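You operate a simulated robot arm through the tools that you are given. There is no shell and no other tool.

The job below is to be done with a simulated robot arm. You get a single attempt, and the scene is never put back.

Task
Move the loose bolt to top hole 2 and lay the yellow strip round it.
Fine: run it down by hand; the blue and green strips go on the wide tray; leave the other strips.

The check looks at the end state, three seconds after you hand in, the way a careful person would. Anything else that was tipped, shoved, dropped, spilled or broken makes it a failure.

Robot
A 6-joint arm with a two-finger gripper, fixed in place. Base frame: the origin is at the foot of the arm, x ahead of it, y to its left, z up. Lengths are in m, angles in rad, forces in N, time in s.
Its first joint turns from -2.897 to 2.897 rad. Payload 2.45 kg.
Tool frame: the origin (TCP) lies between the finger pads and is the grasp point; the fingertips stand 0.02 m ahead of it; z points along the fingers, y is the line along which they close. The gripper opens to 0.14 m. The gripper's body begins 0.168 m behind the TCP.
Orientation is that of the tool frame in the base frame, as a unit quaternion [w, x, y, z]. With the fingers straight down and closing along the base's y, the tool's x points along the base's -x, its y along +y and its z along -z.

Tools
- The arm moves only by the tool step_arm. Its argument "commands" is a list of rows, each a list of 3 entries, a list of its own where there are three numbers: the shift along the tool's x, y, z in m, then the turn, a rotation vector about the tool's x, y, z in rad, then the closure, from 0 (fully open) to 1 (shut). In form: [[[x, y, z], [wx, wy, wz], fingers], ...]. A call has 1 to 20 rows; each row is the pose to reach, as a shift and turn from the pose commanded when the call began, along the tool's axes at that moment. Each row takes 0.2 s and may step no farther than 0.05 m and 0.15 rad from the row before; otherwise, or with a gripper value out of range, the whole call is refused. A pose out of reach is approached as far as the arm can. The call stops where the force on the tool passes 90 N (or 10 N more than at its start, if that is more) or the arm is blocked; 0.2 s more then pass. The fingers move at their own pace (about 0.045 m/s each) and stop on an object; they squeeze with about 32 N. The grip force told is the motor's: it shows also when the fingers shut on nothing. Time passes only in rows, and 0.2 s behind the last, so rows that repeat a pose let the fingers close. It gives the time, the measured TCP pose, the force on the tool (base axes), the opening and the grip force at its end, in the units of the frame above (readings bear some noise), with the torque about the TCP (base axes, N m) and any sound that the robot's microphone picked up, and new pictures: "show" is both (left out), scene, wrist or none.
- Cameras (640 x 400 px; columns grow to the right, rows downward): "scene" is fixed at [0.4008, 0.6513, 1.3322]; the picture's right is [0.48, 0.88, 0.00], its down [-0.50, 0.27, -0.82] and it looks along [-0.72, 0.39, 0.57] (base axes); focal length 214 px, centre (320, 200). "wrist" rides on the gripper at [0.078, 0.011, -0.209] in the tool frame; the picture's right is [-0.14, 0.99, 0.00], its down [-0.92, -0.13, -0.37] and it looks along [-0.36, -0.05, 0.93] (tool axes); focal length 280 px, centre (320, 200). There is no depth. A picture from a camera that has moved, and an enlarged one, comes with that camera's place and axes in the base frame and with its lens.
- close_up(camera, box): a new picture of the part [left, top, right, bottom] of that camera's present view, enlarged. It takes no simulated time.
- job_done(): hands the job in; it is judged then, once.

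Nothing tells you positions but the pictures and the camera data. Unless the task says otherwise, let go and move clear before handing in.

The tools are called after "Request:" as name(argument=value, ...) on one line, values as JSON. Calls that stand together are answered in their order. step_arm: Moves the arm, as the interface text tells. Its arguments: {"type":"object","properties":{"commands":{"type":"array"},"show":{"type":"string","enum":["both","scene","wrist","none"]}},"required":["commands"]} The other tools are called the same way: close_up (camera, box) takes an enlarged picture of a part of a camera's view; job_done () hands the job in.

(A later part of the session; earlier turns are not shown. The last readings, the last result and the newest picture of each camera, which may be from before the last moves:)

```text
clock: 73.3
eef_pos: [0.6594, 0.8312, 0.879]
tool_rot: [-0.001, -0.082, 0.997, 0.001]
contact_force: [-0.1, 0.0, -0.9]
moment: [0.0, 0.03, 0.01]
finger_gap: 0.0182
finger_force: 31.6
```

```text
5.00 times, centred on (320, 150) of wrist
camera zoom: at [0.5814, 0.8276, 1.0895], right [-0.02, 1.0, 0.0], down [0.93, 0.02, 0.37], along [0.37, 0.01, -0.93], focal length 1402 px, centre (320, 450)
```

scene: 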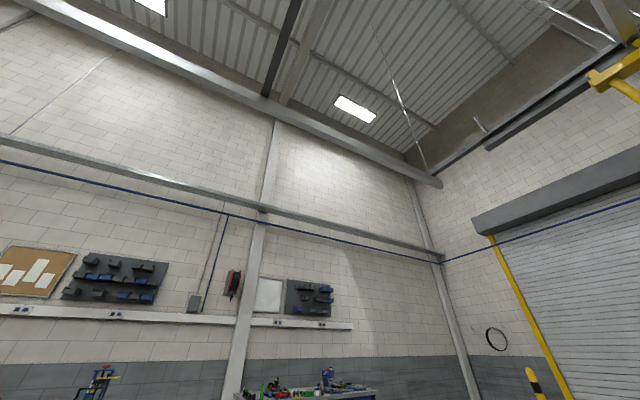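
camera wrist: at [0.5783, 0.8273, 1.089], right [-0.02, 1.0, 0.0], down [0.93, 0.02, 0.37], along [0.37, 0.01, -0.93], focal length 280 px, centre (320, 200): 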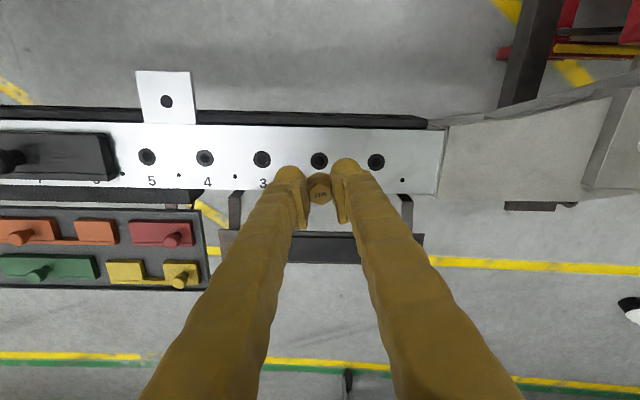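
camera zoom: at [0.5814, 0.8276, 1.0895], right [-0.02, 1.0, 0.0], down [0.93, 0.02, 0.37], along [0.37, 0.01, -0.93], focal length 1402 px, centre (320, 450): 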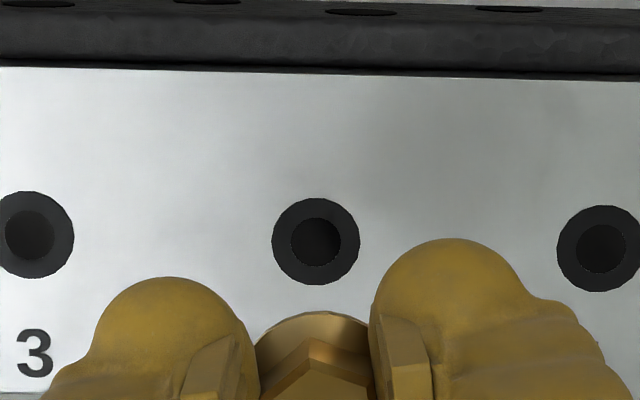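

The residual is mostly due to z being ~2.5 mm higher here, so alignment is within ~0.3 mm. I'll nudge y by 0.3 mm and lower the bolt carefully, watching forces.

Request:
step_arm(commands=[[[0, 0.0003, 0.01], [0, 0, 0], 1], [[0, 0.0003, 0.02], [0, 0, 0], 1], [[0, 0.0003, 0.03], [0, 0, 0], 1], [[0, 0.0003, 0.04], [0, 0, 0], 1], [[0, 0.0003, 0.045], [0, 0, 0], 1], [[0, 0.0003, 0.045], [0, 0, 0], 1]], show="wrist")

Request:
close_up(camera="wrist", box=[256, 130, 384, 210])

```text
clock: 74.7
eef_pos: [0.6603, 0.8307, 0.8337]
tool_rot: [0.0, -0.081, 0.997, 0.002]
contact_force: [0.2, -0.4, 0.4]
moment: [0.01, 0.02, -0.01]
finger_gap: 0.0186
finger_force: 31.9
camera wrist: at [0.582, 0.8277, 1.0434], right [-0.02, 1.0, 0.0], down [0.93, 0.02, 0.37], along [0.37, 0.01, -0.93], focal length 280 px, centre (320, 200)
```

wrist: 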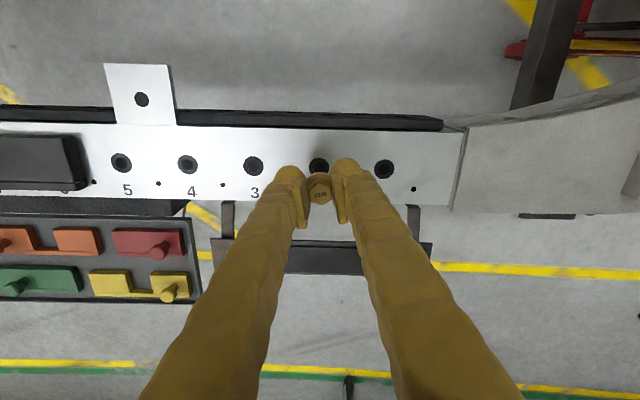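

```text
5.00 times, centred on (320, 170) of wrist
camera zoom: at [0.582, 0.8277, 1.0434], right [-0.02, 1.0, 0.0], down [0.93, 0.02, 0.37], along [0.37, 0.01, -0.93], focal length 1402 px, centre (320, 350)
```

zoom: 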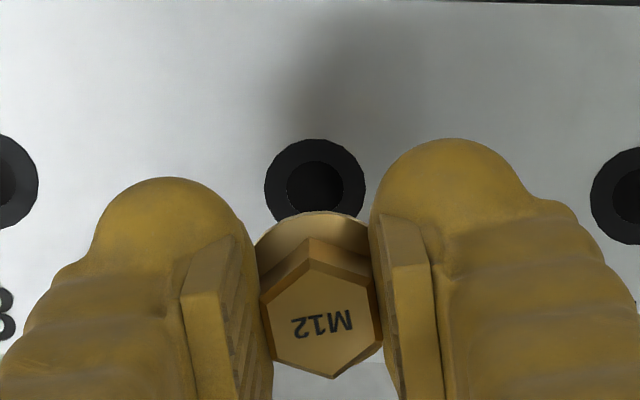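

Alignment still matches the reference. I'll go on down in small increments.

Request:
step_arm(commands=[[[0, 0, 0.005], [0, 0, 0], 1], [[0, 0, 0.01], [0, 0, 0], 1], [[0, 0, 0.015], [0, 0, 0], 1], [[0, 0, 0.02], [0, 0, 0], 1], [[0, 0, 0.02], [0, 0, 0], 1]], show="none")

Request:
step_arm(commands=[[[0, 0, 0.003], [0, 0, 0], 1], [[0, 0, 0.006], [0, 0, 0], 1], [[0, 0, 0.01], [0, 0, 0], 1], [[0, 0, 0.01], [0, 0, 0], 1]], show="wrist")

Request:
close_up(camera="wrist", box=[256, 140, 384, 220])

```text
clock: 75.9
eef_pos: [0.6592, 0.8311, 0.8131]
tool_rot: [0.0, -0.08, 0.997, 0.0]
contact_force: [0.1, -0.5, 0.0]
moment: [0.0, 0.0, 0.05]
finger_gap: 0.0186
finger_force: 32.1
```

```text
clock: 76.9
eef_pos: [0.6607, 0.8311, 0.8039]
tool_rot: [0.0, -0.081, 0.997, 0.001]
contact_force: [-0.8, 0.6, -0.2]
moment: [-0.02, 0.01, 0.02]
finger_gap: 0.0186
finger_force: 31.8
camera wrist: at [0.5824, 0.8284, 1.0135], right [-0.02, 1.0, 0.0], down [0.93, 0.02, 0.37], along [0.37, 0.01, -0.93], focal length 280 px, centre (320, 200)
```

wrist: 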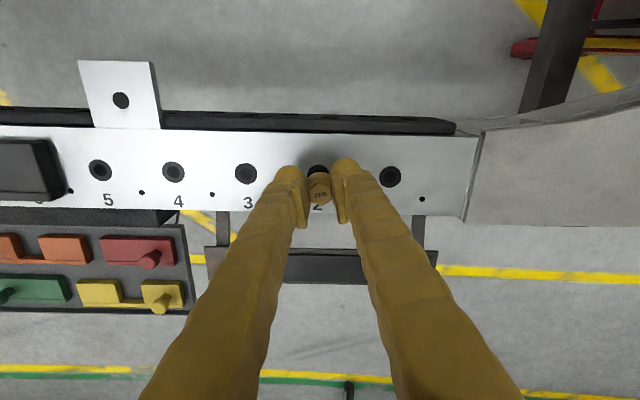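

```text
5.00 times, centred on (320, 180) of wrist
camera zoom: at [0.5824, 0.8284, 1.0135], right [-0.02, 1.0, 0.0], down [0.93, 0.02, 0.37], along [0.37, 0.01, -0.93], focal length 1402 px, centre (320, 300)
```

zoom: 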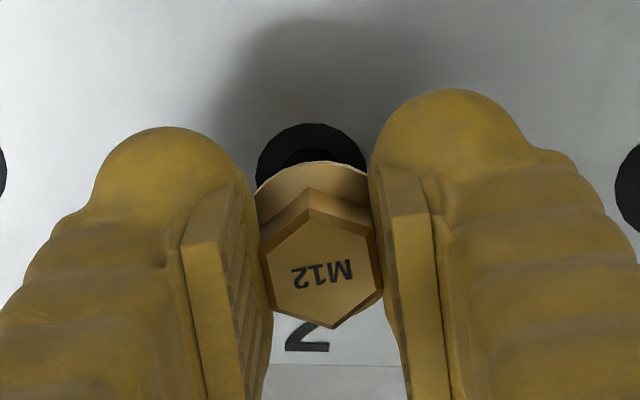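

Request:
close_up(camera="wrist", box=[300, 155, 340, 180])

```text
16.00 times, centred on (320, 168) of wrist
camera zoom: at [0.5824, 0.8284, 1.0135], right [-0.02, 1.0, 0.0], down [0.93, 0.02, 0.37], along [0.37, 0.01, -0.93], focal length 4486 px, centre (320, 720)
```

zoom: 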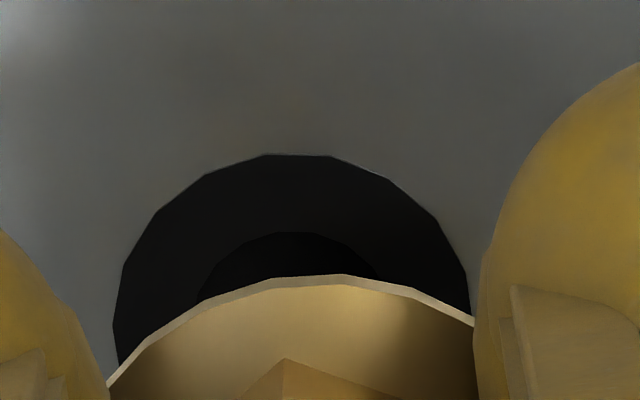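

Zoomed in at this height, the hole is about 1.4 mm in -x and 1.5 mm in -y from the bolt axis, compared with the in-hole picture at hole 11. I'll correct before going lower.

Request:
step_arm(commands=[[[0.0016, -0.0013, 0], [0, 0, 0], 1], [[0.0016, -0.0013, 0], [0, 0, 0], 1], [[0.0016, -0.0013, 0], [0, 0, 0], 1]], show="none")

Request:
close_up(camera="wrist", box=[300, 155, 340, 180])

Request:
close_up(camera="wrist", box=[256, 130, 384, 210])

```text
clock: 77.7
eef_pos: [0.6589, 0.8292, 0.803]
tool_rot: [0.0, -0.081, 0.997, 0.001]
contact_force: [-0.6, 0.7, -1.3]
moment: [0.0, -0.01, 0.01]
finger_gap: 0.0184
finger_force: 32.7
```

```text
16.00 times, centred on (320, 168) of wrist
camera zoom: at [0.581, 0.8267, 1.0138], right [-0.02, 1.0, 0.0], down [0.93, 0.02, 0.37], along [0.37, 0.01, -0.93], focal length 4486 px, centre (320, 720)
```

zoom: 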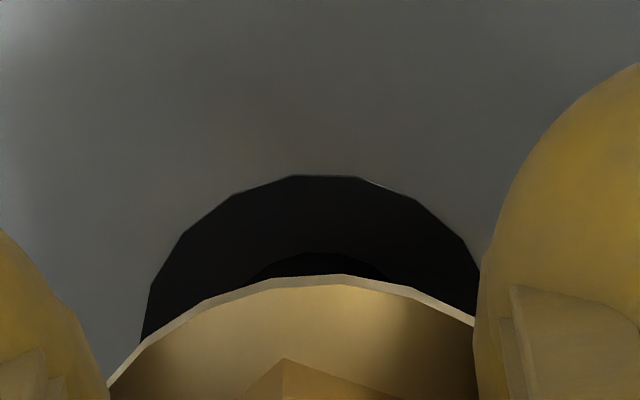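

```text
5.00 times, centred on (320, 170) of wrist
camera zoom: at [0.581, 0.8267, 1.0138], right [-0.02, 1.0, 0.0], down [0.93, 0.02, 0.37], along [0.37, 0.01, -0.93], focal length 1402 px, centre (320, 350)
```

zoom: 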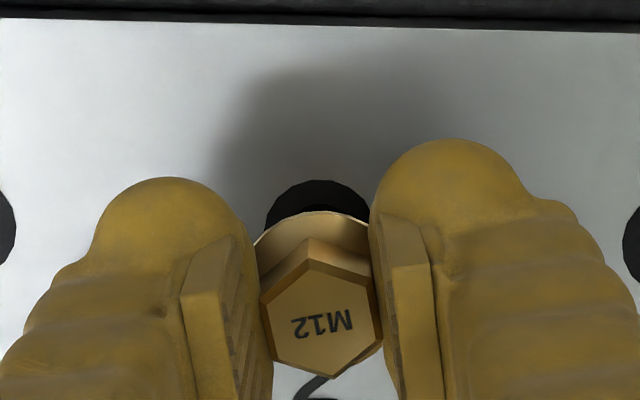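

The hole is now concentric with the bolt, matching the in-hole picture. I'll continue down slowly.

Request:
step_arm(commands=[[[0, 0, 0.002], [0, 0, 0], 1], [[0, 0, 0.004], [0, 0, 0], 1], [[0, 0, 0.006], [0, 0, 0], 1], [[0, 0, 0.006], [0, 0, 0], 1]], show="none")

Request:
close_up(camera="wrist", box=[256, 130, 384, 210])

```text
clock: 78.7
eef_pos: [0.6593, 0.8295, 0.7972]
tool_rot: [0.0, -0.081, 0.997, 0.0]
contact_force: [0.5, -0.3, -0.3]
moment: [0.01, 0.06, 0.0]
finger_gap: 0.0183
finger_force: 31.9
```

```text
5.00 times, centred on (320, 170) of wrist
camera zoom: at [0.5812, 0.8266, 1.0081], right [-0.02, 1.0, 0.0], down [0.93, 0.02, 0.37], along [0.37, 0.01, -0.93], focal length 1402 px, centre (320, 350)
```

zoom: 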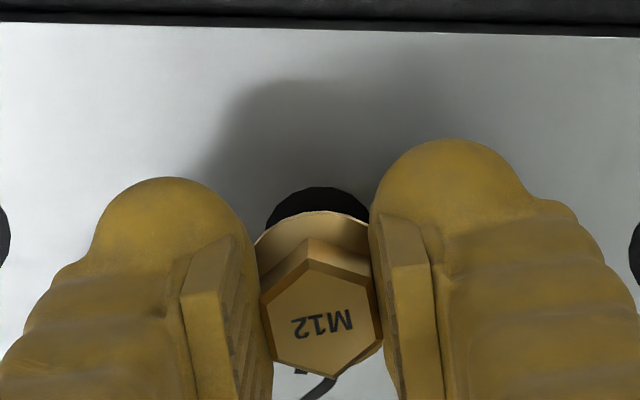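

Request:
step_arm(commands=[[[0.0004, 0, 0.002], [0, 0, 0], 1], [[0.0004, 0, 0.004], [0, 0, 0], 1], [[0.0004, 0, 0.004], [0, 0, 0], 1]], show="none")

Request:
step_arm(commands=[[[0, 0, 0.002], [0, 0, 0], 1], [[0, 0, 0.004], [0, 0, 0], 1], [[0, 0, 0.004], [0, 0, 0], 1]], show="none")

```text
clock: 79.5
eef_pos: [0.6587, 0.8303, 0.7943]
tool_rot: [0.001, -0.081, 0.997, 0.001]
contact_force: [0.2, -0.6, 0.0]
moment: [0.01, 0.0, -0.01]
finger_gap: 0.0185
finger_force: 31.8
```

```text
clock: 80.3
eef_pos: [0.6595, 0.8293, 0.7893]
tool_rot: [0.0, -0.081, 0.997, 0.0]
contact_force: [-0.9, -0.6, -0.7]
moment: [0.02, 0.02, -0.02]
finger_gap: 0.0186
finger_force: 31.9
```

Request:
step_arm(commands=[[[0, 0, 0.0015], [0, 0, 0], 1], [[0, 0, 0.003], [0, 0, 0], 1], [[0, 0, 0.003], [0, 0, 0], 1]], show="none")

Request:
step_arm(commands=[[[0, 0, 0.001], [0, 0, 0], 1], [[0, 0, 0.002], [0, 0, 0], 1], [[0, 0, 0.002], [0, 0, 0], 1]], show="wrist")

Request:
close_up(camera="wrist", box=[256, 140, 384, 220])

```text
clock: 81.1
eef_pos: [0.6594, 0.8288, 0.7865]
tool_rot: [0.0, -0.081, 0.997, 0.001]
contact_force: [-0.5, 0.5, -0.7]
moment: [0.03, 0.0, -0.02]
finger_gap: 0.0187
finger_force: 32.3
```

```text
clock: 81.9
eef_pos: [0.6598, 0.8299, 0.7861]
tool_rot: [0.0, -0.081, 0.997, 0.0]
contact_force: [-0.6, 0.1, -1.0]
moment: [-0.02, -0.01, 0.0]
finger_gap: 0.0187
finger_force: 32.1
camera wrist: at [0.581, 0.8265, 0.9953], right [-0.02, 1.0, 0.0], down [0.93, 0.02, 0.37], along [0.37, 0.01, -0.93], focal length 280 px, centre (320, 200)
```

wrist: 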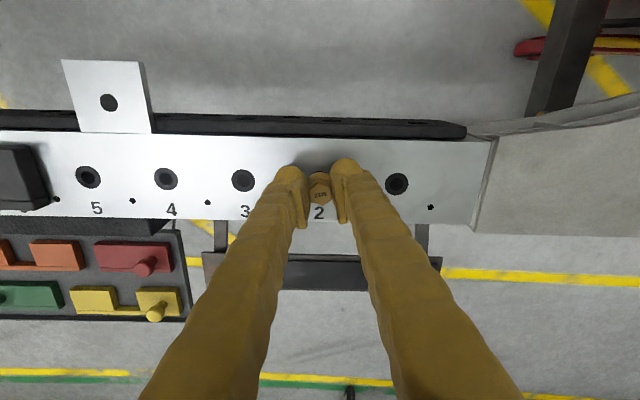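

```text
5.00 times, centred on (320, 180) of wrist
camera zoom: at [0.581, 0.8265, 0.9953], right [-0.02, 1.0, 0.0], down [0.93, 0.02, 0.37], along [0.37, 0.01, -0.93], focal length 1402 px, centre (320, 300)
```

zoom: 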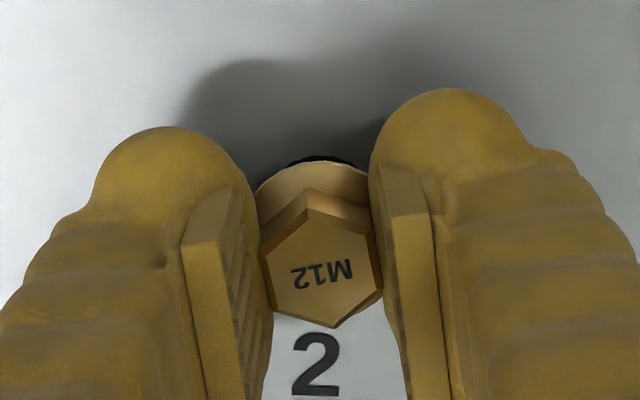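

Request:
step_arm(commands=[[[0, 0, 0.001], [0, 0, 0], 1], [[0, 0, 0.002], [0, 0, 0], 1], [[0, 0, 0.002], [0, 0, 0], 1]], show="none")

Request:
step_arm(commands=[[[0, 0, 0.001], [0, 0, 0], 1], [[0, 0, 0.002], [0, 0, 0], 1], [[0, 0, 0.002], [0, 0, 0], 1]], show="none")

```text
clock: 82.7
eef_pos: [0.6596, 0.8299, 0.7843]
tool_rot: [0.0, -0.081, 0.997, 0.0]
contact_force: [-14.6, -6.7, 23.6]
moment: [-0.13, 0.18, 0.02]
finger_gap: 0.0183
finger_force: 32.3
```

```text
clock: 83.5
eef_pos: [0.6603, 0.8298, 0.7844]
tool_rot: [0.001, -0.081, 0.997, 0.002]
contact_force: [-19.5, -3.8, 58.0]
moment: [-0.17, 0.25, 0.01]
finger_gap: 0.0184
finger_force: 31.6
```

Contact at nearly the same height as the bolt rested in hole 11, with a sideways force toward -x, so the tip is riding on the +x side of the chamfer. I'll ease up, shift ~1 mm to -x and touch again.

Request:
step_arm(commands=[[[0, 0, -0.002], [0, 0, 0], 1], [[0.001, -0.0002, -0.003], [0, 0, 0], 1], [[0.001, -0.0002, -0.003], [0, 0, 0], 1]], show="none")

Request:
step_arm(commands=[[[0, 0, 0.001], [0, 0, 0], 1], [[0, 0, 0.0015], [0, 0, 0], 1], [[0, 0, 0.0015], [0, 0, 0], 1]], show="none")

```text
clock: 84.3
eef_pos: [0.6591, 0.829, 0.7837]
tool_rot: [0.002, -0.082, 0.997, 0.002]
contact_force: [15.3, 28.5, 22.6]
moment: [0.26, 0.01, 0.05]
finger_gap: 0.0184
finger_force: 32.1
```

```text
clock: 85.1
eef_pos: [0.659, 0.8299, 0.7832]
tool_rot: [0.001, -0.081, 0.997, 0.002]
contact_force: [25.3, 32.5, 29.1]
moment: [0.37, -0.3, 0.02]
finger_gap: 0.0186
finger_force: 32.2
```

The tip is now captured in the hole, since sideways forces respond stiffly. I'll centre it to take out the side load and reduce the press.

Request:
step_arm(commands=[[[-0.0005, 0.0003, -0.0015], [0, 0, 0], 1], [[-0.0005, 0.0003, -0.0015], [0, 0, 0], 1]], show="wrist")

Request:
close_up(camera="wrist", box=[256, 140, 384, 220])

```text
clock: 85.7
eef_pos: [0.658, 0.83, 0.7832]
tool_rot: [0.0, -0.081, 0.997, 0.001]
contact_force: [21.4, 23.6, 20.3]
moment: [0.35, -0.55, 0.02]
finger_gap: 0.0183
finger_force: 31.9
camera wrist: at [0.5803, 0.8264, 0.9938], right [-0.02, 1.0, 0.0], down [0.93, 0.02, 0.37], along [0.37, 0.01, -0.93], focal length 280 px, centre (320, 200)
```

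wrist: 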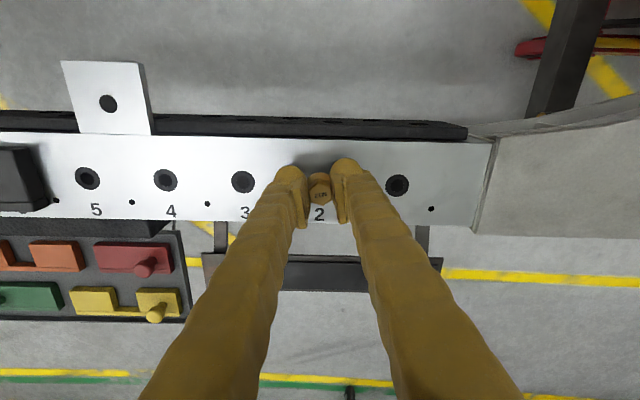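

```text
5.00 times, centred on (320, 180) of wrist
camera zoom: at [0.5803, 0.8264, 0.9938], right [-0.02, 1.0, 0.0], down [0.93, 0.02, 0.37], along [0.37, 0.01, -0.93], focal length 1402 px, centre (320, 300)
```

zoom: 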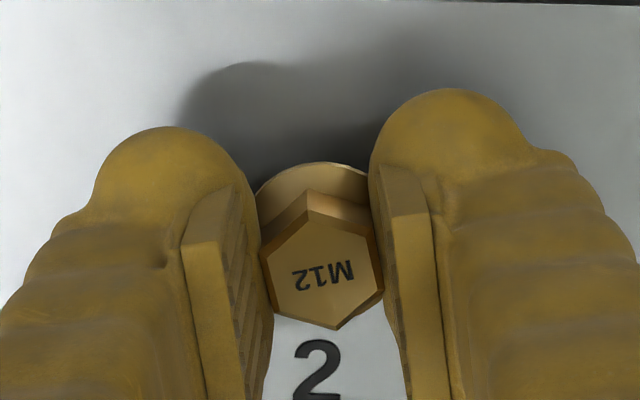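

Request:
step_arm(commands=[[[0, 0, 0], [0, 0, 0], 1], [[0, 0, 0], [0, 0, 0], 1], [[0, 0, 0], [0, 0, 0], 1]], show="none")

Request:
step_arm(commands=[[[0, 0, 0], [0, 0, 0], 1], [[0, 0, 0], [0, 0, 0], 1], [[0, 0, 0], [0, 0, 0], 1], [[0, 0, 0], [0, 0, 0], 1], [[0, 0, 0], [0, 0, 0], 1]], show="none")

```text
clock: 86.5
eef_pos: [0.6593, 0.8288, 0.7823]
tool_rot: [0.0, -0.081, 0.997, 0.001]
contact_force: [14.5, 17.7, 16.4]
moment: [0.23, -0.39, -0.03]
finger_gap: 0.0182
finger_force: 31.9
```

```text
clock: 87.7
eef_pos: [0.6588, 0.83, 0.7837]
tool_rot: [0.0, -0.081, 0.997, 0.001]
contact_force: [5.3, 9.7, 11.7]
moment: [0.09, -0.22, 0.01]
finger_gap: 0.0187
finger_force: 32.0
```

The forces are decaying because the controller has slow integral action. I'll wait for it to settle.

Request:
step_arm(commands=[[[0, 0, 0], [0, 0, 0], 1], [[0, 0, 0], [0, 0, 0], 1], [[0, 0, 0], [0, 0, 0], 1], [[0, 0, 0], [0, 0, 0], 1], [[0, 0, 0], [0, 0, 0], 1], [[0, 0, 0], [0, 0, 0], 1], [[0, 0, 0], [0, 0, 0], 1], [[0, 0, 0], [0, 0, 0], 1]], show="none")

Request:
step_arm(commands=[[[0, 0, 0], [0, 0, 0], 1], [[0, 0, 0], [0, 0, 0], 1], [[0, 0, 0], [0, 0, 0], 1], [[0, 0, 0], [0, 0, 0], 1]], show="none")

```text
clock: 89.5
eef_pos: [0.6583, 0.8294, 0.7837]
tool_rot: [0.0, -0.081, 0.997, 0.001]
contact_force: [-4.2, 2.9, 8.7]
moment: [0.03, -0.01, 0.04]
finger_gap: 0.0184
finger_force: 32.1
```

```text
clock: 90.5
eef_pos: [0.6589, 0.8304, 0.783]
tool_rot: [0.0, -0.081, 0.997, 0.001]
contact_force: [-7.5, 0.1, 6.8]
moment: [-0.01, 0.08, 0.01]
finger_gap: 0.0185
finger_force: 31.9
```

The bolt is in hole 2 at its rest height. Now I'll turn it clockwise (positive about tool z) with a slight downward feed, to see whether the thread takes.

Request:
step_arm(commands=[[[0, 0, 0], [0, 0, 0.12], 1], [[0, 0, 0.0001], [0, 0, 0.24], 1], [[0, 0, 0.0001], [0, 0, 0.36], 1], [[0, 0, 0.0001], [0, 0, 0.48], 1], [[0, 0, 0.0002], [0, 0, 0.6], 1], [[0, 0, 0.0002], [0, 0, 0.72], 1], [[0, 0, 0.0002], [0, 0, 0.84], 1], [[0, 0, 0.0003], [0, 0, 0.96], 1], [[0, 0, 0.0003], [0, 0, 1.08], 1], [[0, 0, 0.0003], [0, 0, 1.2], 1], [[0, 0, 0.0003], [0, 0, 1.2], 1]], show="wrist")

Request:
close_up(camera="wrist", box=[240, 130, 400, 230])

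```text
clock: 92.9
eef_pos: [0.6593, 0.8299, 0.7839]
tool_rot: [0.0, 0.496, 0.868, 0.002]
contact_force: [23.8, 18.7, -14.8]
moment: [0.2, -0.19, 0.0]
finger_gap: 0.0184
finger_force: 32.0
camera wrist: at [0.6297, 0.9021, 0.9937], right [0.92, 0.38, 0.0], down [0.36, -0.86, 0.37], along [0.14, -0.34, -0.93], focal length 280 px, centre (320, 200)
```

wrist: 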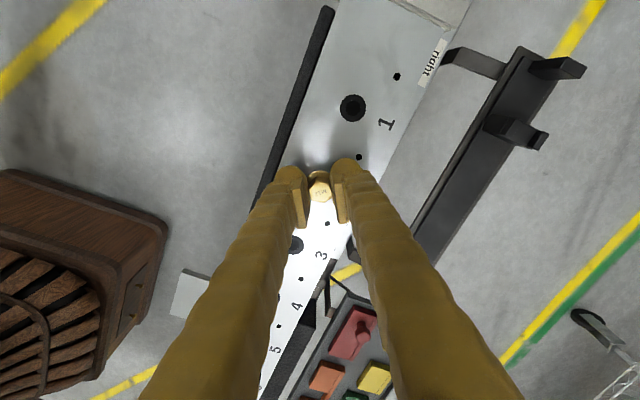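

```text
4.00 times, centred on (320, 180) of wrist
camera zoom: at [0.6297, 0.9021, 0.9937], right [0.92, 0.38, 0.0], down [0.36, -0.86, 0.37], along [0.14, -0.34, -0.93], focal length 1122 px, centre (320, 280)
```

zoom: 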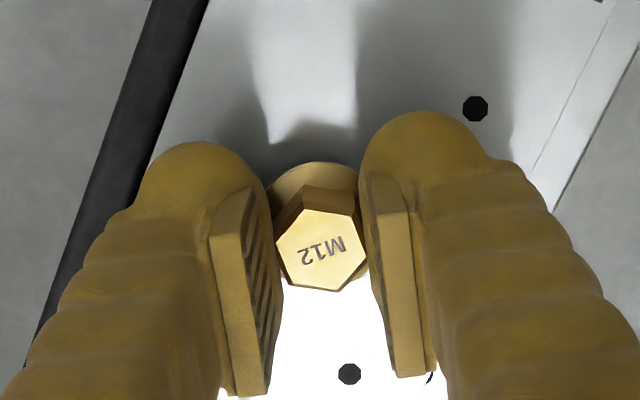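

The upward pull now shows about -15 N without the bolt lifting, so the thread has caught. I'll zero that by lowering the command ~1.3 mm and continue turning with feed.

Request:
step_arm(commands=[[[0, 0, 0.001], [0, 0, 0], 1], [[0, 0, 0.0013], [0, 0, 0.1], 1], [[0, 0, 0.0013], [0, 0, 0.22], 1], [[0, 0, 0.0014], [0, 0, 0.34], 1], [[0, 0, 0.0014], [0, 0, 0.46], 1], [[0, 0, 0.0015], [0, 0, 0.58], 1], [[0, 0, 0.0015], [0, 0, 0.7], 1], [[0, 0, 0.0015], [0, 0, 0.82], 1], [[0, 0, 0.0016], [0, 0, 0.94], 1], [[0, 0, 0.0016], [0, 0, 1.06], 1], [[0, 0, 0.0016], [0, 0, 1.18], 1], [[0, 0, 0.0017], [0, 0, 1.3], 1], [[0, 0, 0.0017], [0, 0, 1.42], 1], [[0, 0, 0.0017], [0, 0, 1.42], 1]], show="wrist")

Request:
close_up(camera="wrist", box=[240, 130, 400, 230])

```text
clock: 95.7
eef_pos: [0.6589, 0.8205, 0.7778]
tool_rot: [-0.043, 0.887, 0.459, -0.009]
contact_force: [-55.6, 33.9, 5.7]
moment: [0.29, 0.71, 0.6]
finger_gap: 0.0236
finger_force: 33.6
out of reach, approached as far as the arm can: row 11, 12, 13
stopped in row 13: the force on the tool passed its limit at 117 N (the readings are from after the stop); the commanded pose is now the measured one
camera wrist: at [0.7239, 0.8629, 0.9882], right [0.73, -0.68, -0.09], down [-0.62, -0.7, 0.36], along [-0.3, -0.21, -0.93], focal length 280 px, centre (320, 200)
```

wrist: 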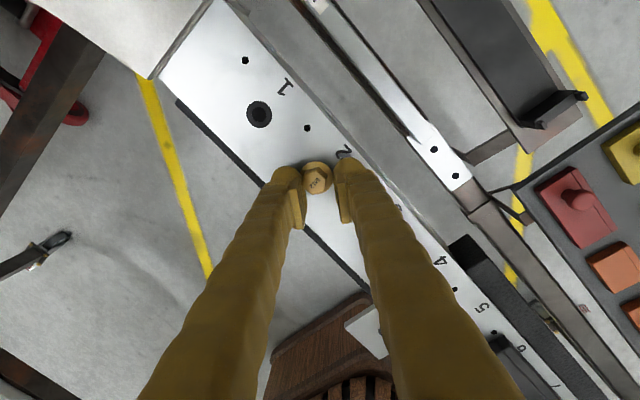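

```text
4.00 times, centred on (320, 180) of wrist
camera zoom: at [0.7239, 0.8629, 0.9882], right [0.73, -0.68, -0.09], down [-0.62, -0.7, 0.36], along [-0.3, -0.21, -0.93], focal length 1122 px, centre (320, 280)
```

zoom: 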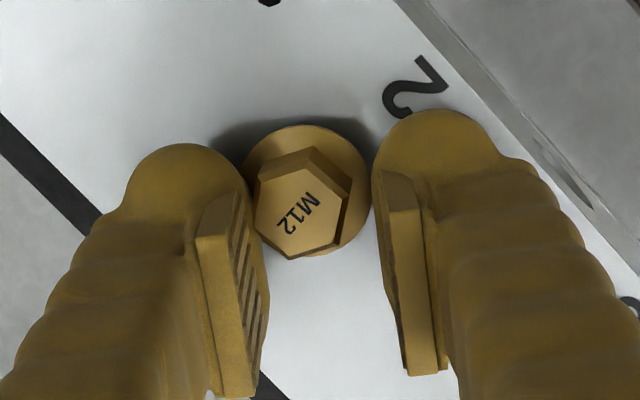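

I hit a wrist limit and the arm got dragged sideways. I'll open the fingers at once to release the bolt, then lift and check.

Request:
step_arm(commands=[[[0, 0, 0], [0, 0, 0], 0.7], [[0, 0, 0], [0, 0, 0], 0.65], [[0, 0, 0], [0, 0, 0], 0.65]], show="wrist")

Request:
close_up(camera="wrist", box=[240, 130, 400, 230])

```text
clock: 96.5
eef_pos: [0.6659, 0.8151, 0.777]
tool_rot: [-0.041, 0.889, 0.457, -0.008]
contact_force: [-0.6, 0.9, 0.3]
moment: [0.0, 0.04, 0.03]
finger_gap: 0.0491
finger_force: 0.1
camera wrist: at [0.7305, 0.8578, 0.9879], right [0.72, -0.69, -0.08], down [-0.62, -0.7, 0.35], along [-0.3, -0.21, -0.93], focal length 280 px, centre (320, 200)
```

wrist: 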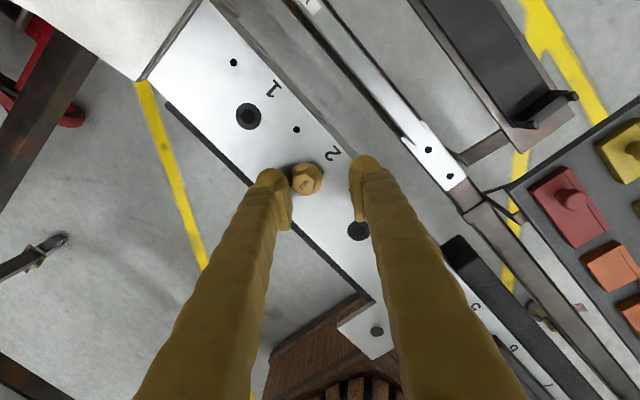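

```text
4.00 times, centred on (320, 180) of wrist
camera zoom: at [0.7305, 0.8578, 0.9879], right [0.72, -0.69, -0.08], down [-0.62, -0.7, 0.35], along [-0.3, -0.21, -0.93], focal length 1122 px, centre (320, 280)
```

zoom: 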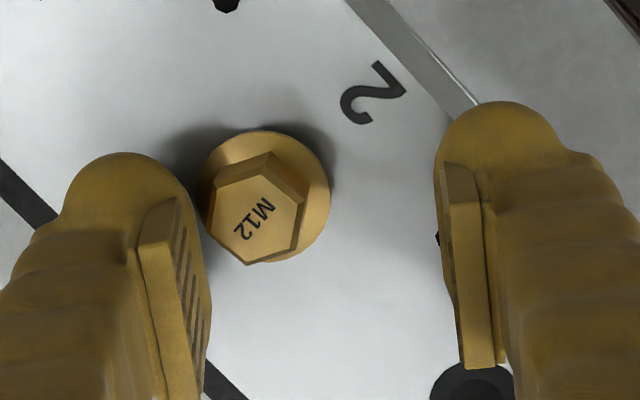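

The bolt stayed upright in hole 2. The left finger is close to it, so I'll shift 1 cm away in tool y and then rise clear.

Request:
step_arm(commands=[[[0, -0.006, 0], [0, 0, 0], 0.6], [[0, -0.01, 0], [0, 0, 0], 0.6], [[0, -0.011, -0.015], [0, 0, 0], 0.6], [[0, -0.012, -0.03], [0, 0, 0], 0.6], [[0, -0.013, -0.06], [0, 0, 0], 0.6], [[0, -0.014, -0.1], [0, 0, 0], 0.6], [[0, -0.014, -0.1], [0, 0, 0], 0.6]], show="wrist")

Request:
close_up(camera="wrist", box=[240, 90, 400, 190])

```text
clock: 98.1
eef_pos: [0.6619, 0.8144, 0.8797]
tool_rot: [-0.045, 0.886, 0.461, -0.008]
contact_force: [0.5, -0.1, -1.1]
moment: [-0.04, -0.03, 0.01]
finger_gap: 0.0562
finger_force: 0.1
out of reach, approached as far as the arm can: row 6, 7
camera wrist: at [0.7275, 0.8567, 1.0892], right [0.73, -0.68, -0.09], down [-0.61, -0.71, 0.35], along [-0.3, -0.2, -0.93], focal length 280 px, centre (320, 200)
```

wrist: 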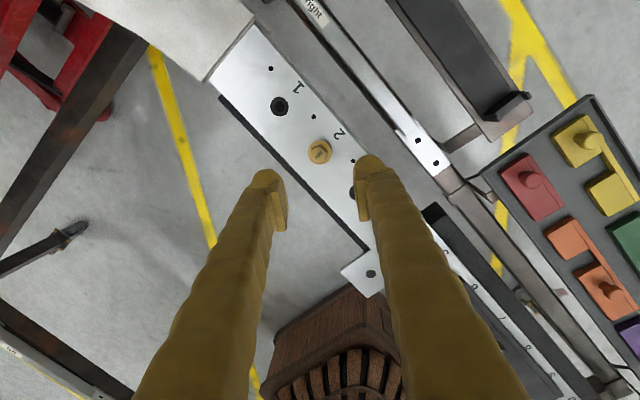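

```text
4.00 times, centred on (320, 140) of wrist
camera zoom: at [0.7275, 0.8567, 1.0892], right [0.73, -0.68, -0.09], down [-0.61, -0.71, 0.35], along [-0.3, -0.2, -0.93], focal length 1122 px, centre (320, 440)
```

zoom: 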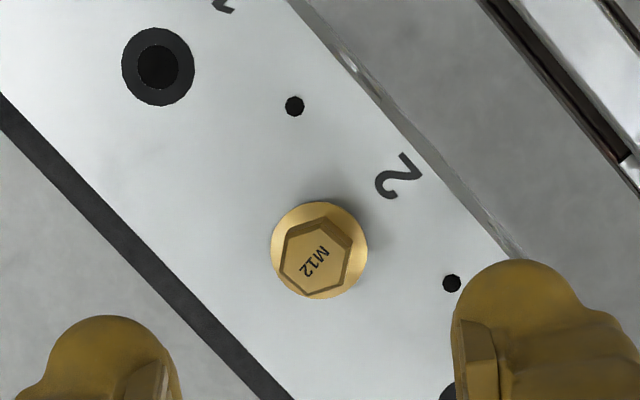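

The bolt stands upright in hole 2, and the wrist limit is at about +2.2 rad of yaw here. I'll rotate back, level the tool and then measure the bolt's height.

Request:
step_arm(commands=[[[0, 0, 0], [0, 0, -0.14], 0.6], [[0, 0, 0], [0, 0, -0.28], 0.6], [[0, 0, 0], [0, 0, -0.42], 0.6], [[0, 0, 0], [0, 0, -0.56], 0.6], [[0, 0, 0], [0, 0, -0.7], 0.6], [[0, 0, 0], [0, 0, -0.84], 0.6], [[0, 0, 0], [0, 0, -0.98], 0.6], [[0, 0, 0], [0, 0, -1.12], 0.6], [[0, 0, 0], [0, 0, -1.26], 0.6], [[0, 0, 0], [0, 0, -1.4], 0.6], [[0, 0, 0], [0, 0, -1.54], 0.6], [[0, 0, 0], [0, 0, -1.68], 0.6], [[0, 0, 0], [0, 0, -1.82], 0.6], [[0, 0, 0], [0, 0, -1.96], 0.6], [[0, 0, 0], [0, 0, -2.1], 0.6], [[0, 0, 0], [0, 0, -2.2], 0.6], [[0, 0, 0], [0, 0, -2.2], 0.6], [[0, 0, 0], [0, 0, -2.2], 0.6]], show="wrist")

```text
clock: 101.9
eef_pos: [0.6613, 0.814, 0.8781]
tool_rot: [-0.026, -0.004, 0.999, 0.032]
contact_force: [0.0, -0.6, 0.6]
moment: [-0.01, 0.03, 0.04]
finger_gap: 0.0561
finger_force: 0.0
camera wrist: at [0.5945, 0.8089, 1.0921], right [0.13, 0.99, 0.06], down [0.94, -0.14, 0.31], along [0.32, 0.02, -0.95], focal length 280 px, centre (320, 200)
```

wrist: 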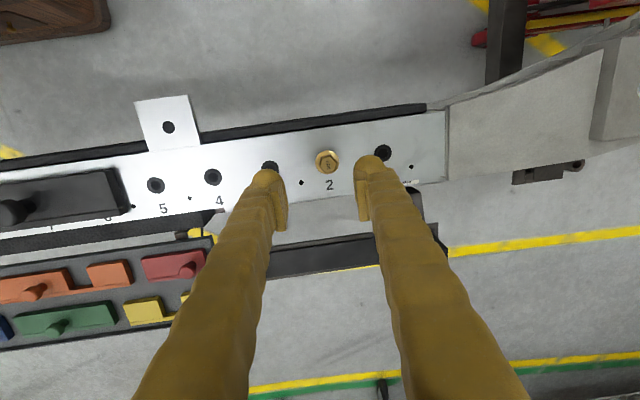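

Request:
step_arm(commands=[[[0.0003, 0.007, 0.01], [0.032, -0.026, 0.004], 0.6], [[0.0005, 0.0132, 0.02], [0.064, -0.052, 0.008], 0.6], [[0.0005, 0.0132, 0.028], [0.064, -0.052, 0.008], 0.6], [[0.0005, 0.0132, 0.028], [0.064, -0.052, 0.008], 0.6], [[0.0005, 0.0132, 0.028], [0.064, -0.052, 0.008], 0.6]], show="wrist")

Request:
close_up(camera="wrist", box=[256, 120, 384, 200])

```text
clock: 103.1
eef_pos: [0.6597, 0.8287, 0.8509]
tool_rot: [0.001, 0.0, 1.0, 0.001]
contact_force: [0.4, 0.3, 0.0]
moment: [0.0, -0.01, 0.03]
finger_gap: 0.0564
finger_force: 0.1
camera wrist: at [0.5822, 0.8379, 1.0614], right [0.14, 0.99, 0.0], down [0.92, -0.13, 0.37], along [0.37, -0.05, -0.93], focal length 280 px, centre (320, 200)
```

wrist: 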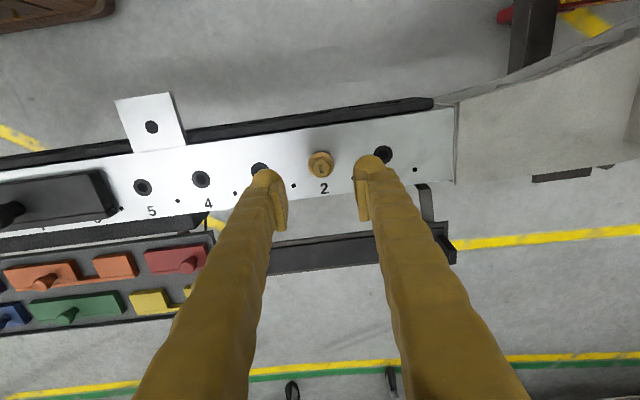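

```text
5.00 times, centred on (320, 160) of wrist
camera zoom: at [0.5822, 0.8379, 1.0614], right [0.14, 0.99, 0.0], down [0.92, -0.13, 0.37], along [0.37, -0.05, -0.93], focal length 1402 px, centre (320, 400)
```

zoom: 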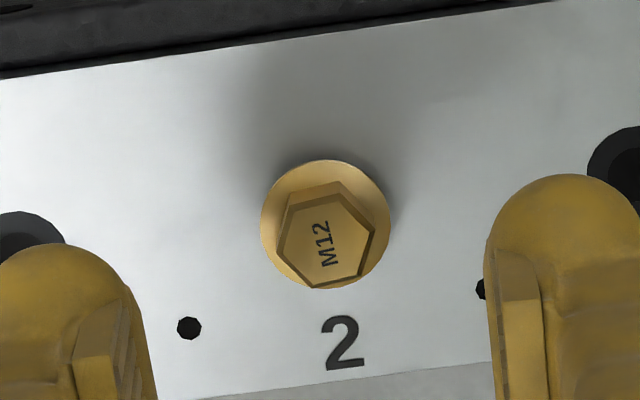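

The flange now appears only about 5 mm above the rail, so the bolt has gone down. For an oblique look I'll back off in -x without tilting, so the bolt appears low in the picture.

Request:
step_arm(commands=[[[0.045, 0, 0], [0, 0, 0], 0.4], [[0.09, 0, 0], [0, 0, 0], 0.2], [[0.135, 0, 0], [0, 0, 0], 0], [[0.18, 0, 0], [0, 0, 0], 0], [[0.22, 0, 0.01], [0, 0, 0], 0], [[0.25, 0, 0.02], [0, 0, 0], 0], [[0.25, 0, 0.02], [0, 0, 0], 0], [[0.25, 0, 0.02], [0, 0, 0], 0]], show="wrist")

Request:
close_up(camera="wrist", box=[280, 300, 440, 400])

```text
clock: 104.9
eef_pos: [0.4087, 0.8297, 0.8307]
tool_rot: [0.001, 0.0, 1.0, 0.002]
contact_force: [0.0, -0.1, 0.0]
moment: [-0.01, 0.01, -0.01]
finger_gap: 0.1403
finger_force: 0.0
camera wrist: at [0.3309, 0.8378, 1.041], right [0.14, 0.99, 0.0], down [0.92, -0.13, 0.37], along [0.37, -0.05, -0.93], focal length 280 px, centre (320, 200)
```

wrist: 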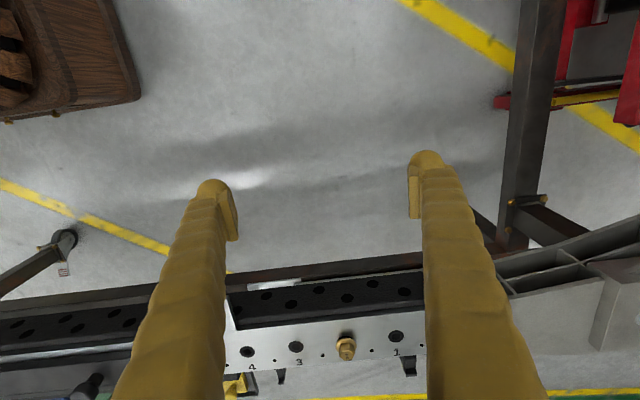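

```text
4.00 times, centred on (360, 350) of wrist
camera zoom: at [0.3309, 0.8378, 1.041], right [0.14, 0.99, 0.0], down [0.92, -0.13, 0.37], along [0.37, -0.05, -0.93], focal length 1122 px, centre (160, -400)
```

zoom: 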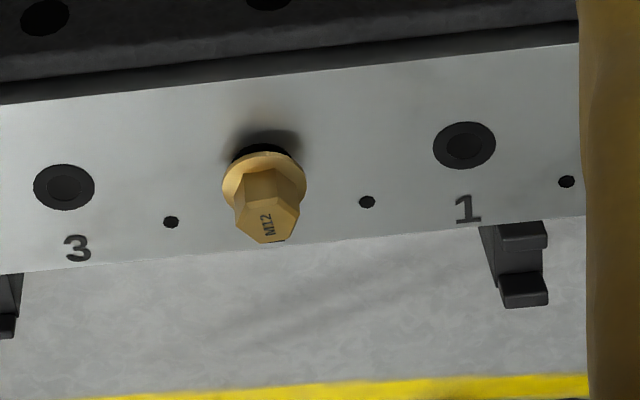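

The bolt is upright and engaged in hole 2, with the flange still a few mm proud. I'll go back over it with the wrist turned -1.73 rad (aligned with the hex flats), which leaves room to turn clockwise.

Request:
step_arm(commands=[[[-0.02, 0, -0.03], [0, 0, 0], 0.3], [[-0.065, 0, -0.03], [0, 0, 0], 0.6], [[-0.11, 0, -0.03], [0, 0, 0], 0.65], [[-0.155, 0, -0.03], [0, 0, 0], 0.65], [[-0.2, 0, -0.03], [0, 0, -0.1], 0.65], [[-0.235, 0, -0.03], [0, 0, -0.24], 0.65], [[-0.25, 0, -0.03], [0, 0, -0.38], 0.65], [[-0.25, 0, -0.03], [0, 0, -0.52], 0.65], [[-0.25, 0, -0.03], [0, 0, -0.66], 0.65], [[-0.25, 0, -0.03], [0, 0, -0.8], 0.65], [[-0.25, 0, -0.03], [0, 0, -0.94], 0.65], [[-0.25, 0, -0.03], [0, 0, -1.08], 0.65], [[-0.25, 0, -0.03], [0, 0, -1.22], 0.65], [[-0.25, 0, -0.03], [0, 0, -1.36], 0.65], [[-0.25, 0, -0.03], [0, 0, -1.5], 0.65], [[-0.25, 0, -0.03], [0, 0, -1.64], 0.65], [[-0.25, 0, -0.03], [0, 0, -1.733], 0.65], [[-0.25, 0, -0.03], [0, 0, -1.733], 0.65], [[-0.25, 0, -0.03], [0, 0, -1.733], 0.65]], show="wrist")

Request:
close_up(camera="wrist", box=[256, 120, 384, 200])

```text
clock: 108.9
eef_pos: [0.6609, 0.8285, 0.8608]
tool_rot: [-0.001, 0.762, -0.647, -0.001]
contact_force: [0.6, 0.4, 0.1]
moment: [-0.02, 0.02, -0.01]
finger_gap: 0.049
finger_force: 0.1
camera wrist: at [0.6622, 0.7484, 1.0711], right [-1.0, -0.03, 0.0], down [-0.02, 0.93, 0.37], along [-0.01, 0.37, -0.93], focal length 280 px, centre (320, 200)
```

wrist: 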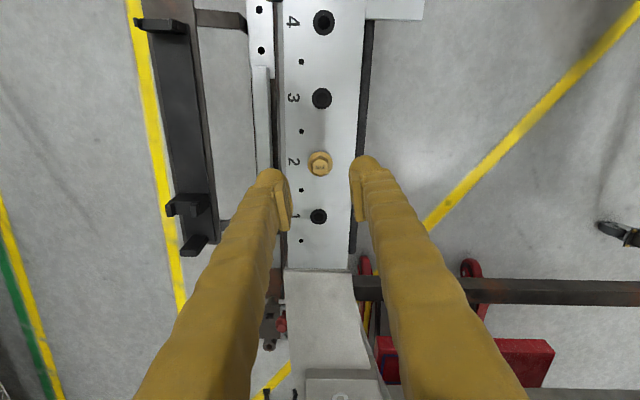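

```text
5.00 times, centred on (320, 160) of wrist
camera zoom: at [0.6622, 0.7484, 1.0711], right [-1.0, -0.03, 0.0], down [-0.02, 0.93, 0.37], along [-0.01, 0.37, -0.93], focal length 1402 px, centre (320, 400)
```

zoom: 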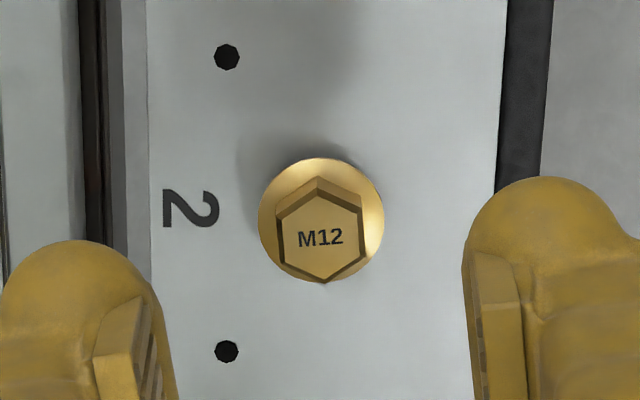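

The bolt is centred under the tool. I'll add +0.09 rad to line up with the flats and lower to the grip height, keeping slightly above the flange.

Request:
step_arm(commands=[[[0, 0, 0.02], [0, 0, 0.045], 0.65], [[0, 0, 0.04], [0, 0, 0.09], 0.7], [[0, 0, 0.06], [0, 0, 0.09], 0.75], [[0, 0, 0.07], [0, 0, 0.09], 0.78], [[0, 0, 0.0805], [0, 0, 0.09], 0.78], [[0, 0, 0.0805], [0, 0, 0.09], 0.78]], show="wrist")

Request:
close_up(camera="wrist", box=[256, 140, 384, 220])

```text
clock: 110.3
eef_pos: [0.6604, 0.829, 0.779]
tool_rot: [-0.001, 0.733, -0.68, 0.0]
contact_force: [0.1, 0.4, -0.2]
moment: [0.03, -0.04, -0.01]
finger_gap: 0.0305
finger_force: 0.0
camera wrist: at [0.6546, 0.7493, 0.9895], right [-1.0, 0.07, 0.0], down [0.06, 0.93, 0.37], along [0.03, 0.37, -0.93], focal length 280 px, centre (320, 200)
```

wrist: 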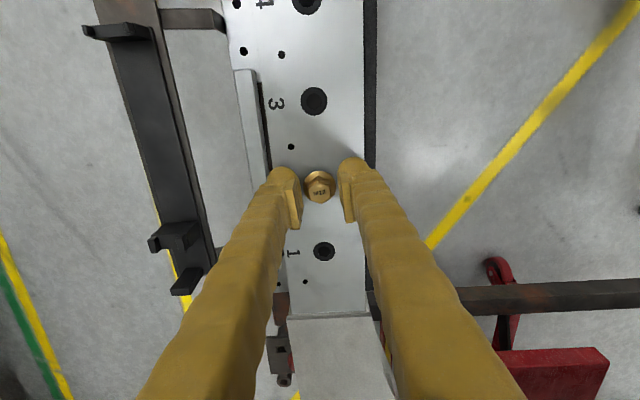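

```text
5.00 times, centred on (320, 180) of wrist
camera zoom: at [0.6546, 0.7493, 0.9895], right [-1.0, 0.07, 0.0], down [0.06, 0.93, 0.37], along [0.03, 0.37, -0.93], focal length 1402 px, centre (320, 300)
```

zoom: 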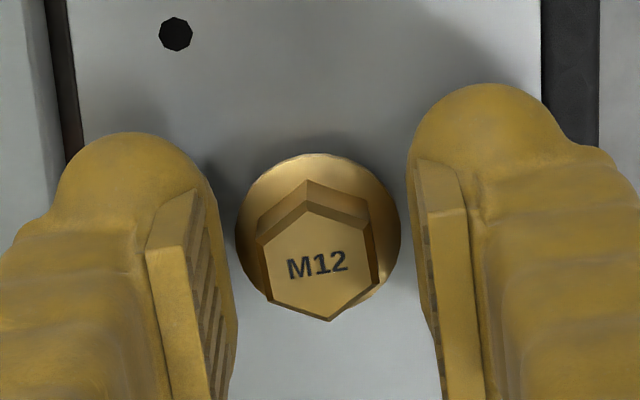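

Request:
step_arm(commands=[[[0, 0, 0], [0, 0, 0], 0.81], [[0, 0, 0], [0, 0, 0], 0.83], [[0, 0, 0], [0, 0, 0], 0.84], [[0, 0, 0], [0, 0, 0], 0.84]], show="none")

```text
clock: 111.3
eef_pos: [0.6598, 0.829, 0.7787]
tool_rot: [-0.001, 0.733, -0.681, 0.001]
contact_force: [-0.4, -0.5, -0.4]
moment: [0.05, 0.0, 0.0]
finger_gap: 0.0223
finger_force: 0.1
```

Request:
step_arm(commands=[[[0, 0, 0], [0, 0, 0], 0.86], [[0, 0, 0], [0, 0, 0], 0.88], [[0, 0, 0], [0, 0, 0], 0.9], [[0, 0, 0], [0, 0, 0], 1], [[0, 0, 0], [0, 0, 0], 1]], show="wrist")

Request:
close_up(camera="wrist", box=[256, 140, 384, 220])

```text
clock: 112.5
eef_pos: [0.6596, 0.8298, 0.7793]
tool_rot: [-0.001, 0.733, -0.68, 0.0]
contact_force: [10.5, 1.7, -2.7]
moment: [0.01, -0.1, 0.03]
finger_gap: 0.0184
finger_force: 32.4
camera wrist: at [0.6549, 0.7492, 0.9895], right [-1.0, 0.07, 0.0], down [0.06, 0.93, 0.37], along [0.03, 0.37, -0.93], focal length 280 px, centre (320, 200)
```

wrist: 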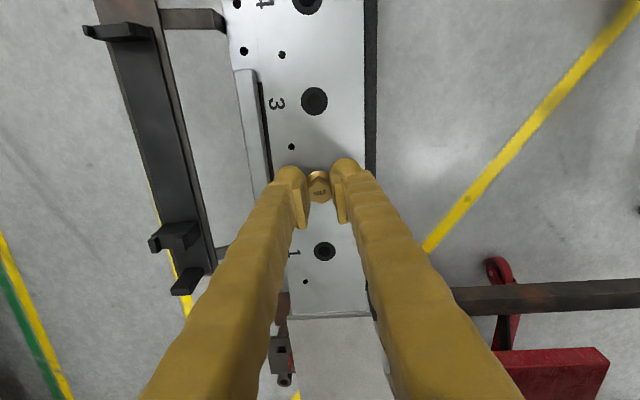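

```text
5.00 times, centred on (320, 180) of wrist
camera zoom: at [0.6549, 0.7492, 0.9895], right [-1.0, 0.07, 0.0], down [0.06, 0.93, 0.37], along [0.03, 0.37, -0.93], focal length 1402 px, centre (320, 300)
```

zoom: 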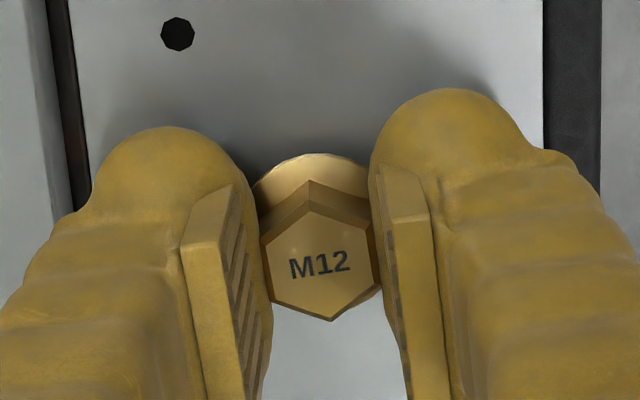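

Gripped on the flats. Now I'll turn clockwise 1.44 rad with a modest downward feed and watch height and torque.

Request:
step_arm(commands=[[[0, -0.0008, 0], [0, 0, 0.12], 1], [[0, -0.0008, 0.0002], [0, 0, 0.24], 1], [[0, -0.0008, 0.0003], [0, 0, 0.36], 1], [[0, -0.0008, 0.0004], [0, 0, 0.48], 1], [[0, -0.0008, 0.0005], [0, 0, 0.6], 1], [[0, -0.0008, 0.0006], [0, 0, 0.72], 1], [[0, -0.0008, 0.0006], [0, 0, 0.72], 1]], show="none")

Request:
step_arm(commands=[[[0, 0, 0.0001], [0, 0, 0.12], 1], [[0, 0, 0.0002], [0, 0, 0.24], 1], [[0, 0, 0.0003], [0, 0, 0.36], 1], [[0, 0, 0.0004], [0, 0, 0.48], 1], [[0, 0, 0.0005], [0, 0, 0.6], 1], [[0, 0, 0.0006], [0, 0, 0.72], 1], [[0, 0, 0.0006], [0, 0, 0.72], 1]], show="wrist")

Request:
close_up(camera="wrist", box=[256, 140, 384, 220])

```text
clock: 114.1
eef_pos: [0.6605, 0.829, 0.7783]
tool_rot: [0.002, -0.446, 0.895, 0.0]
contact_force: [-9.6, 4.8, -18.7]
moment: [0.0, 0.11, 0.01]
finger_gap: 0.0188
finger_force: 32.1
```

```text
clock: 115.4
eef_pos: [0.6652, 0.8295, 0.7878]
tool_rot: [0.005, -0.156, 0.988, 0.003]
contact_force: [-0.9, -1.4, 16.4]
moment: [0.01, 0.09, 0.01]
finger_gap: 0.0063
finger_force: 29.1
stopped in row 6: the force on the tool passed its limit at 94 N (the readings are from after the stop); the commanded pose is now the measured one
camera wrist: at [0.5849, 0.8133, 0.9972], right [-0.18, 0.98, 0.01], down [0.91, 0.16, 0.38], along [0.37, 0.07, -0.93], focal length 280 px, centre (320, 200)
```

wrist: 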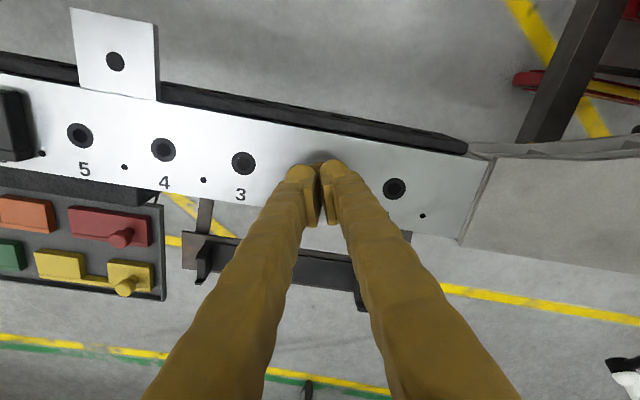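

```text
5.00 times, centred on (320, 180) of wrist
camera zoom: at [0.5849, 0.8133, 0.9972], right [-0.18, 0.98, 0.01], down [0.91, 0.16, 0.38], along [0.37, 0.07, -0.93], focal length 1402 px, centre (320, 300)
```

zoom: 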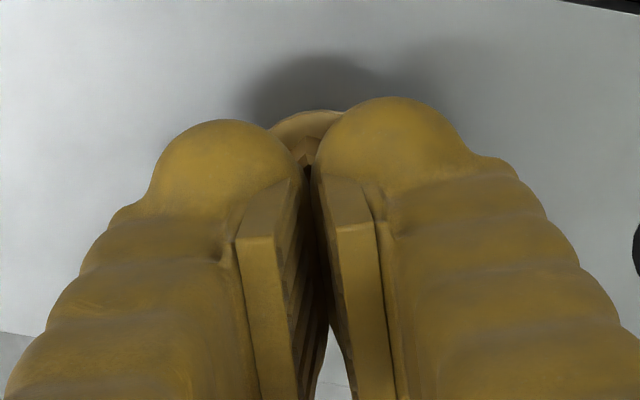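

The bolt ran down faster than I followed, and the fingers slipped off its top. I'll lift off, open and look at it.

Request:
step_arm(commands=[[[0, 0, -0.01], [0, 0, 0], 1], [[0, 0, -0.03], [0, 0, 0], 0.8], [[0, 0, -0.06], [0, 0, 0], 0.65], [[0, 0, -0.065], [0, 0, 0.05], 0.65], [[0, 0, -0.065], [0, 0, 0.05], 0.65]], show="none")

Request:
close_up(camera="wrist", box=[256, 120, 384, 200])

```text
clock: 116.6
eef_pos: [0.6628, 0.8278, 0.8508]
tool_rot: [0.004, -0.133, 0.991, 0.003]
contact_force: [-0.6, -1.1, -0.2]
moment: [0.02, 0.02, 0.02]
finger_gap: 0.049
finger_force: 0.0
```

```text
5.00 times, centred on (320, 160) of wrist
camera zoom: at [0.5838, 0.8159, 1.0603], right [-0.13, 0.99, 0.01], down [0.92, 0.12, 0.38], along [0.37, 0.05, -0.93], focal length 1402 px, centre (320, 400)
```

zoom: 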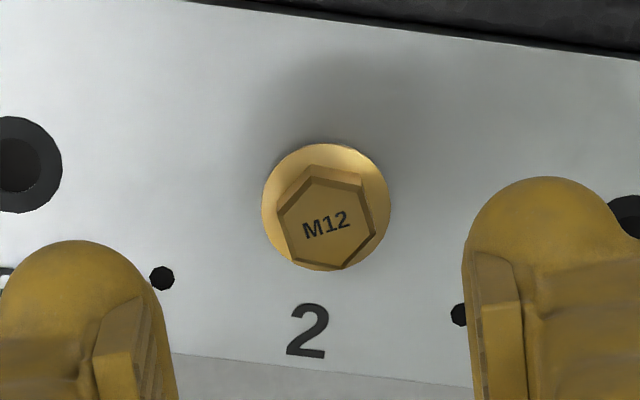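

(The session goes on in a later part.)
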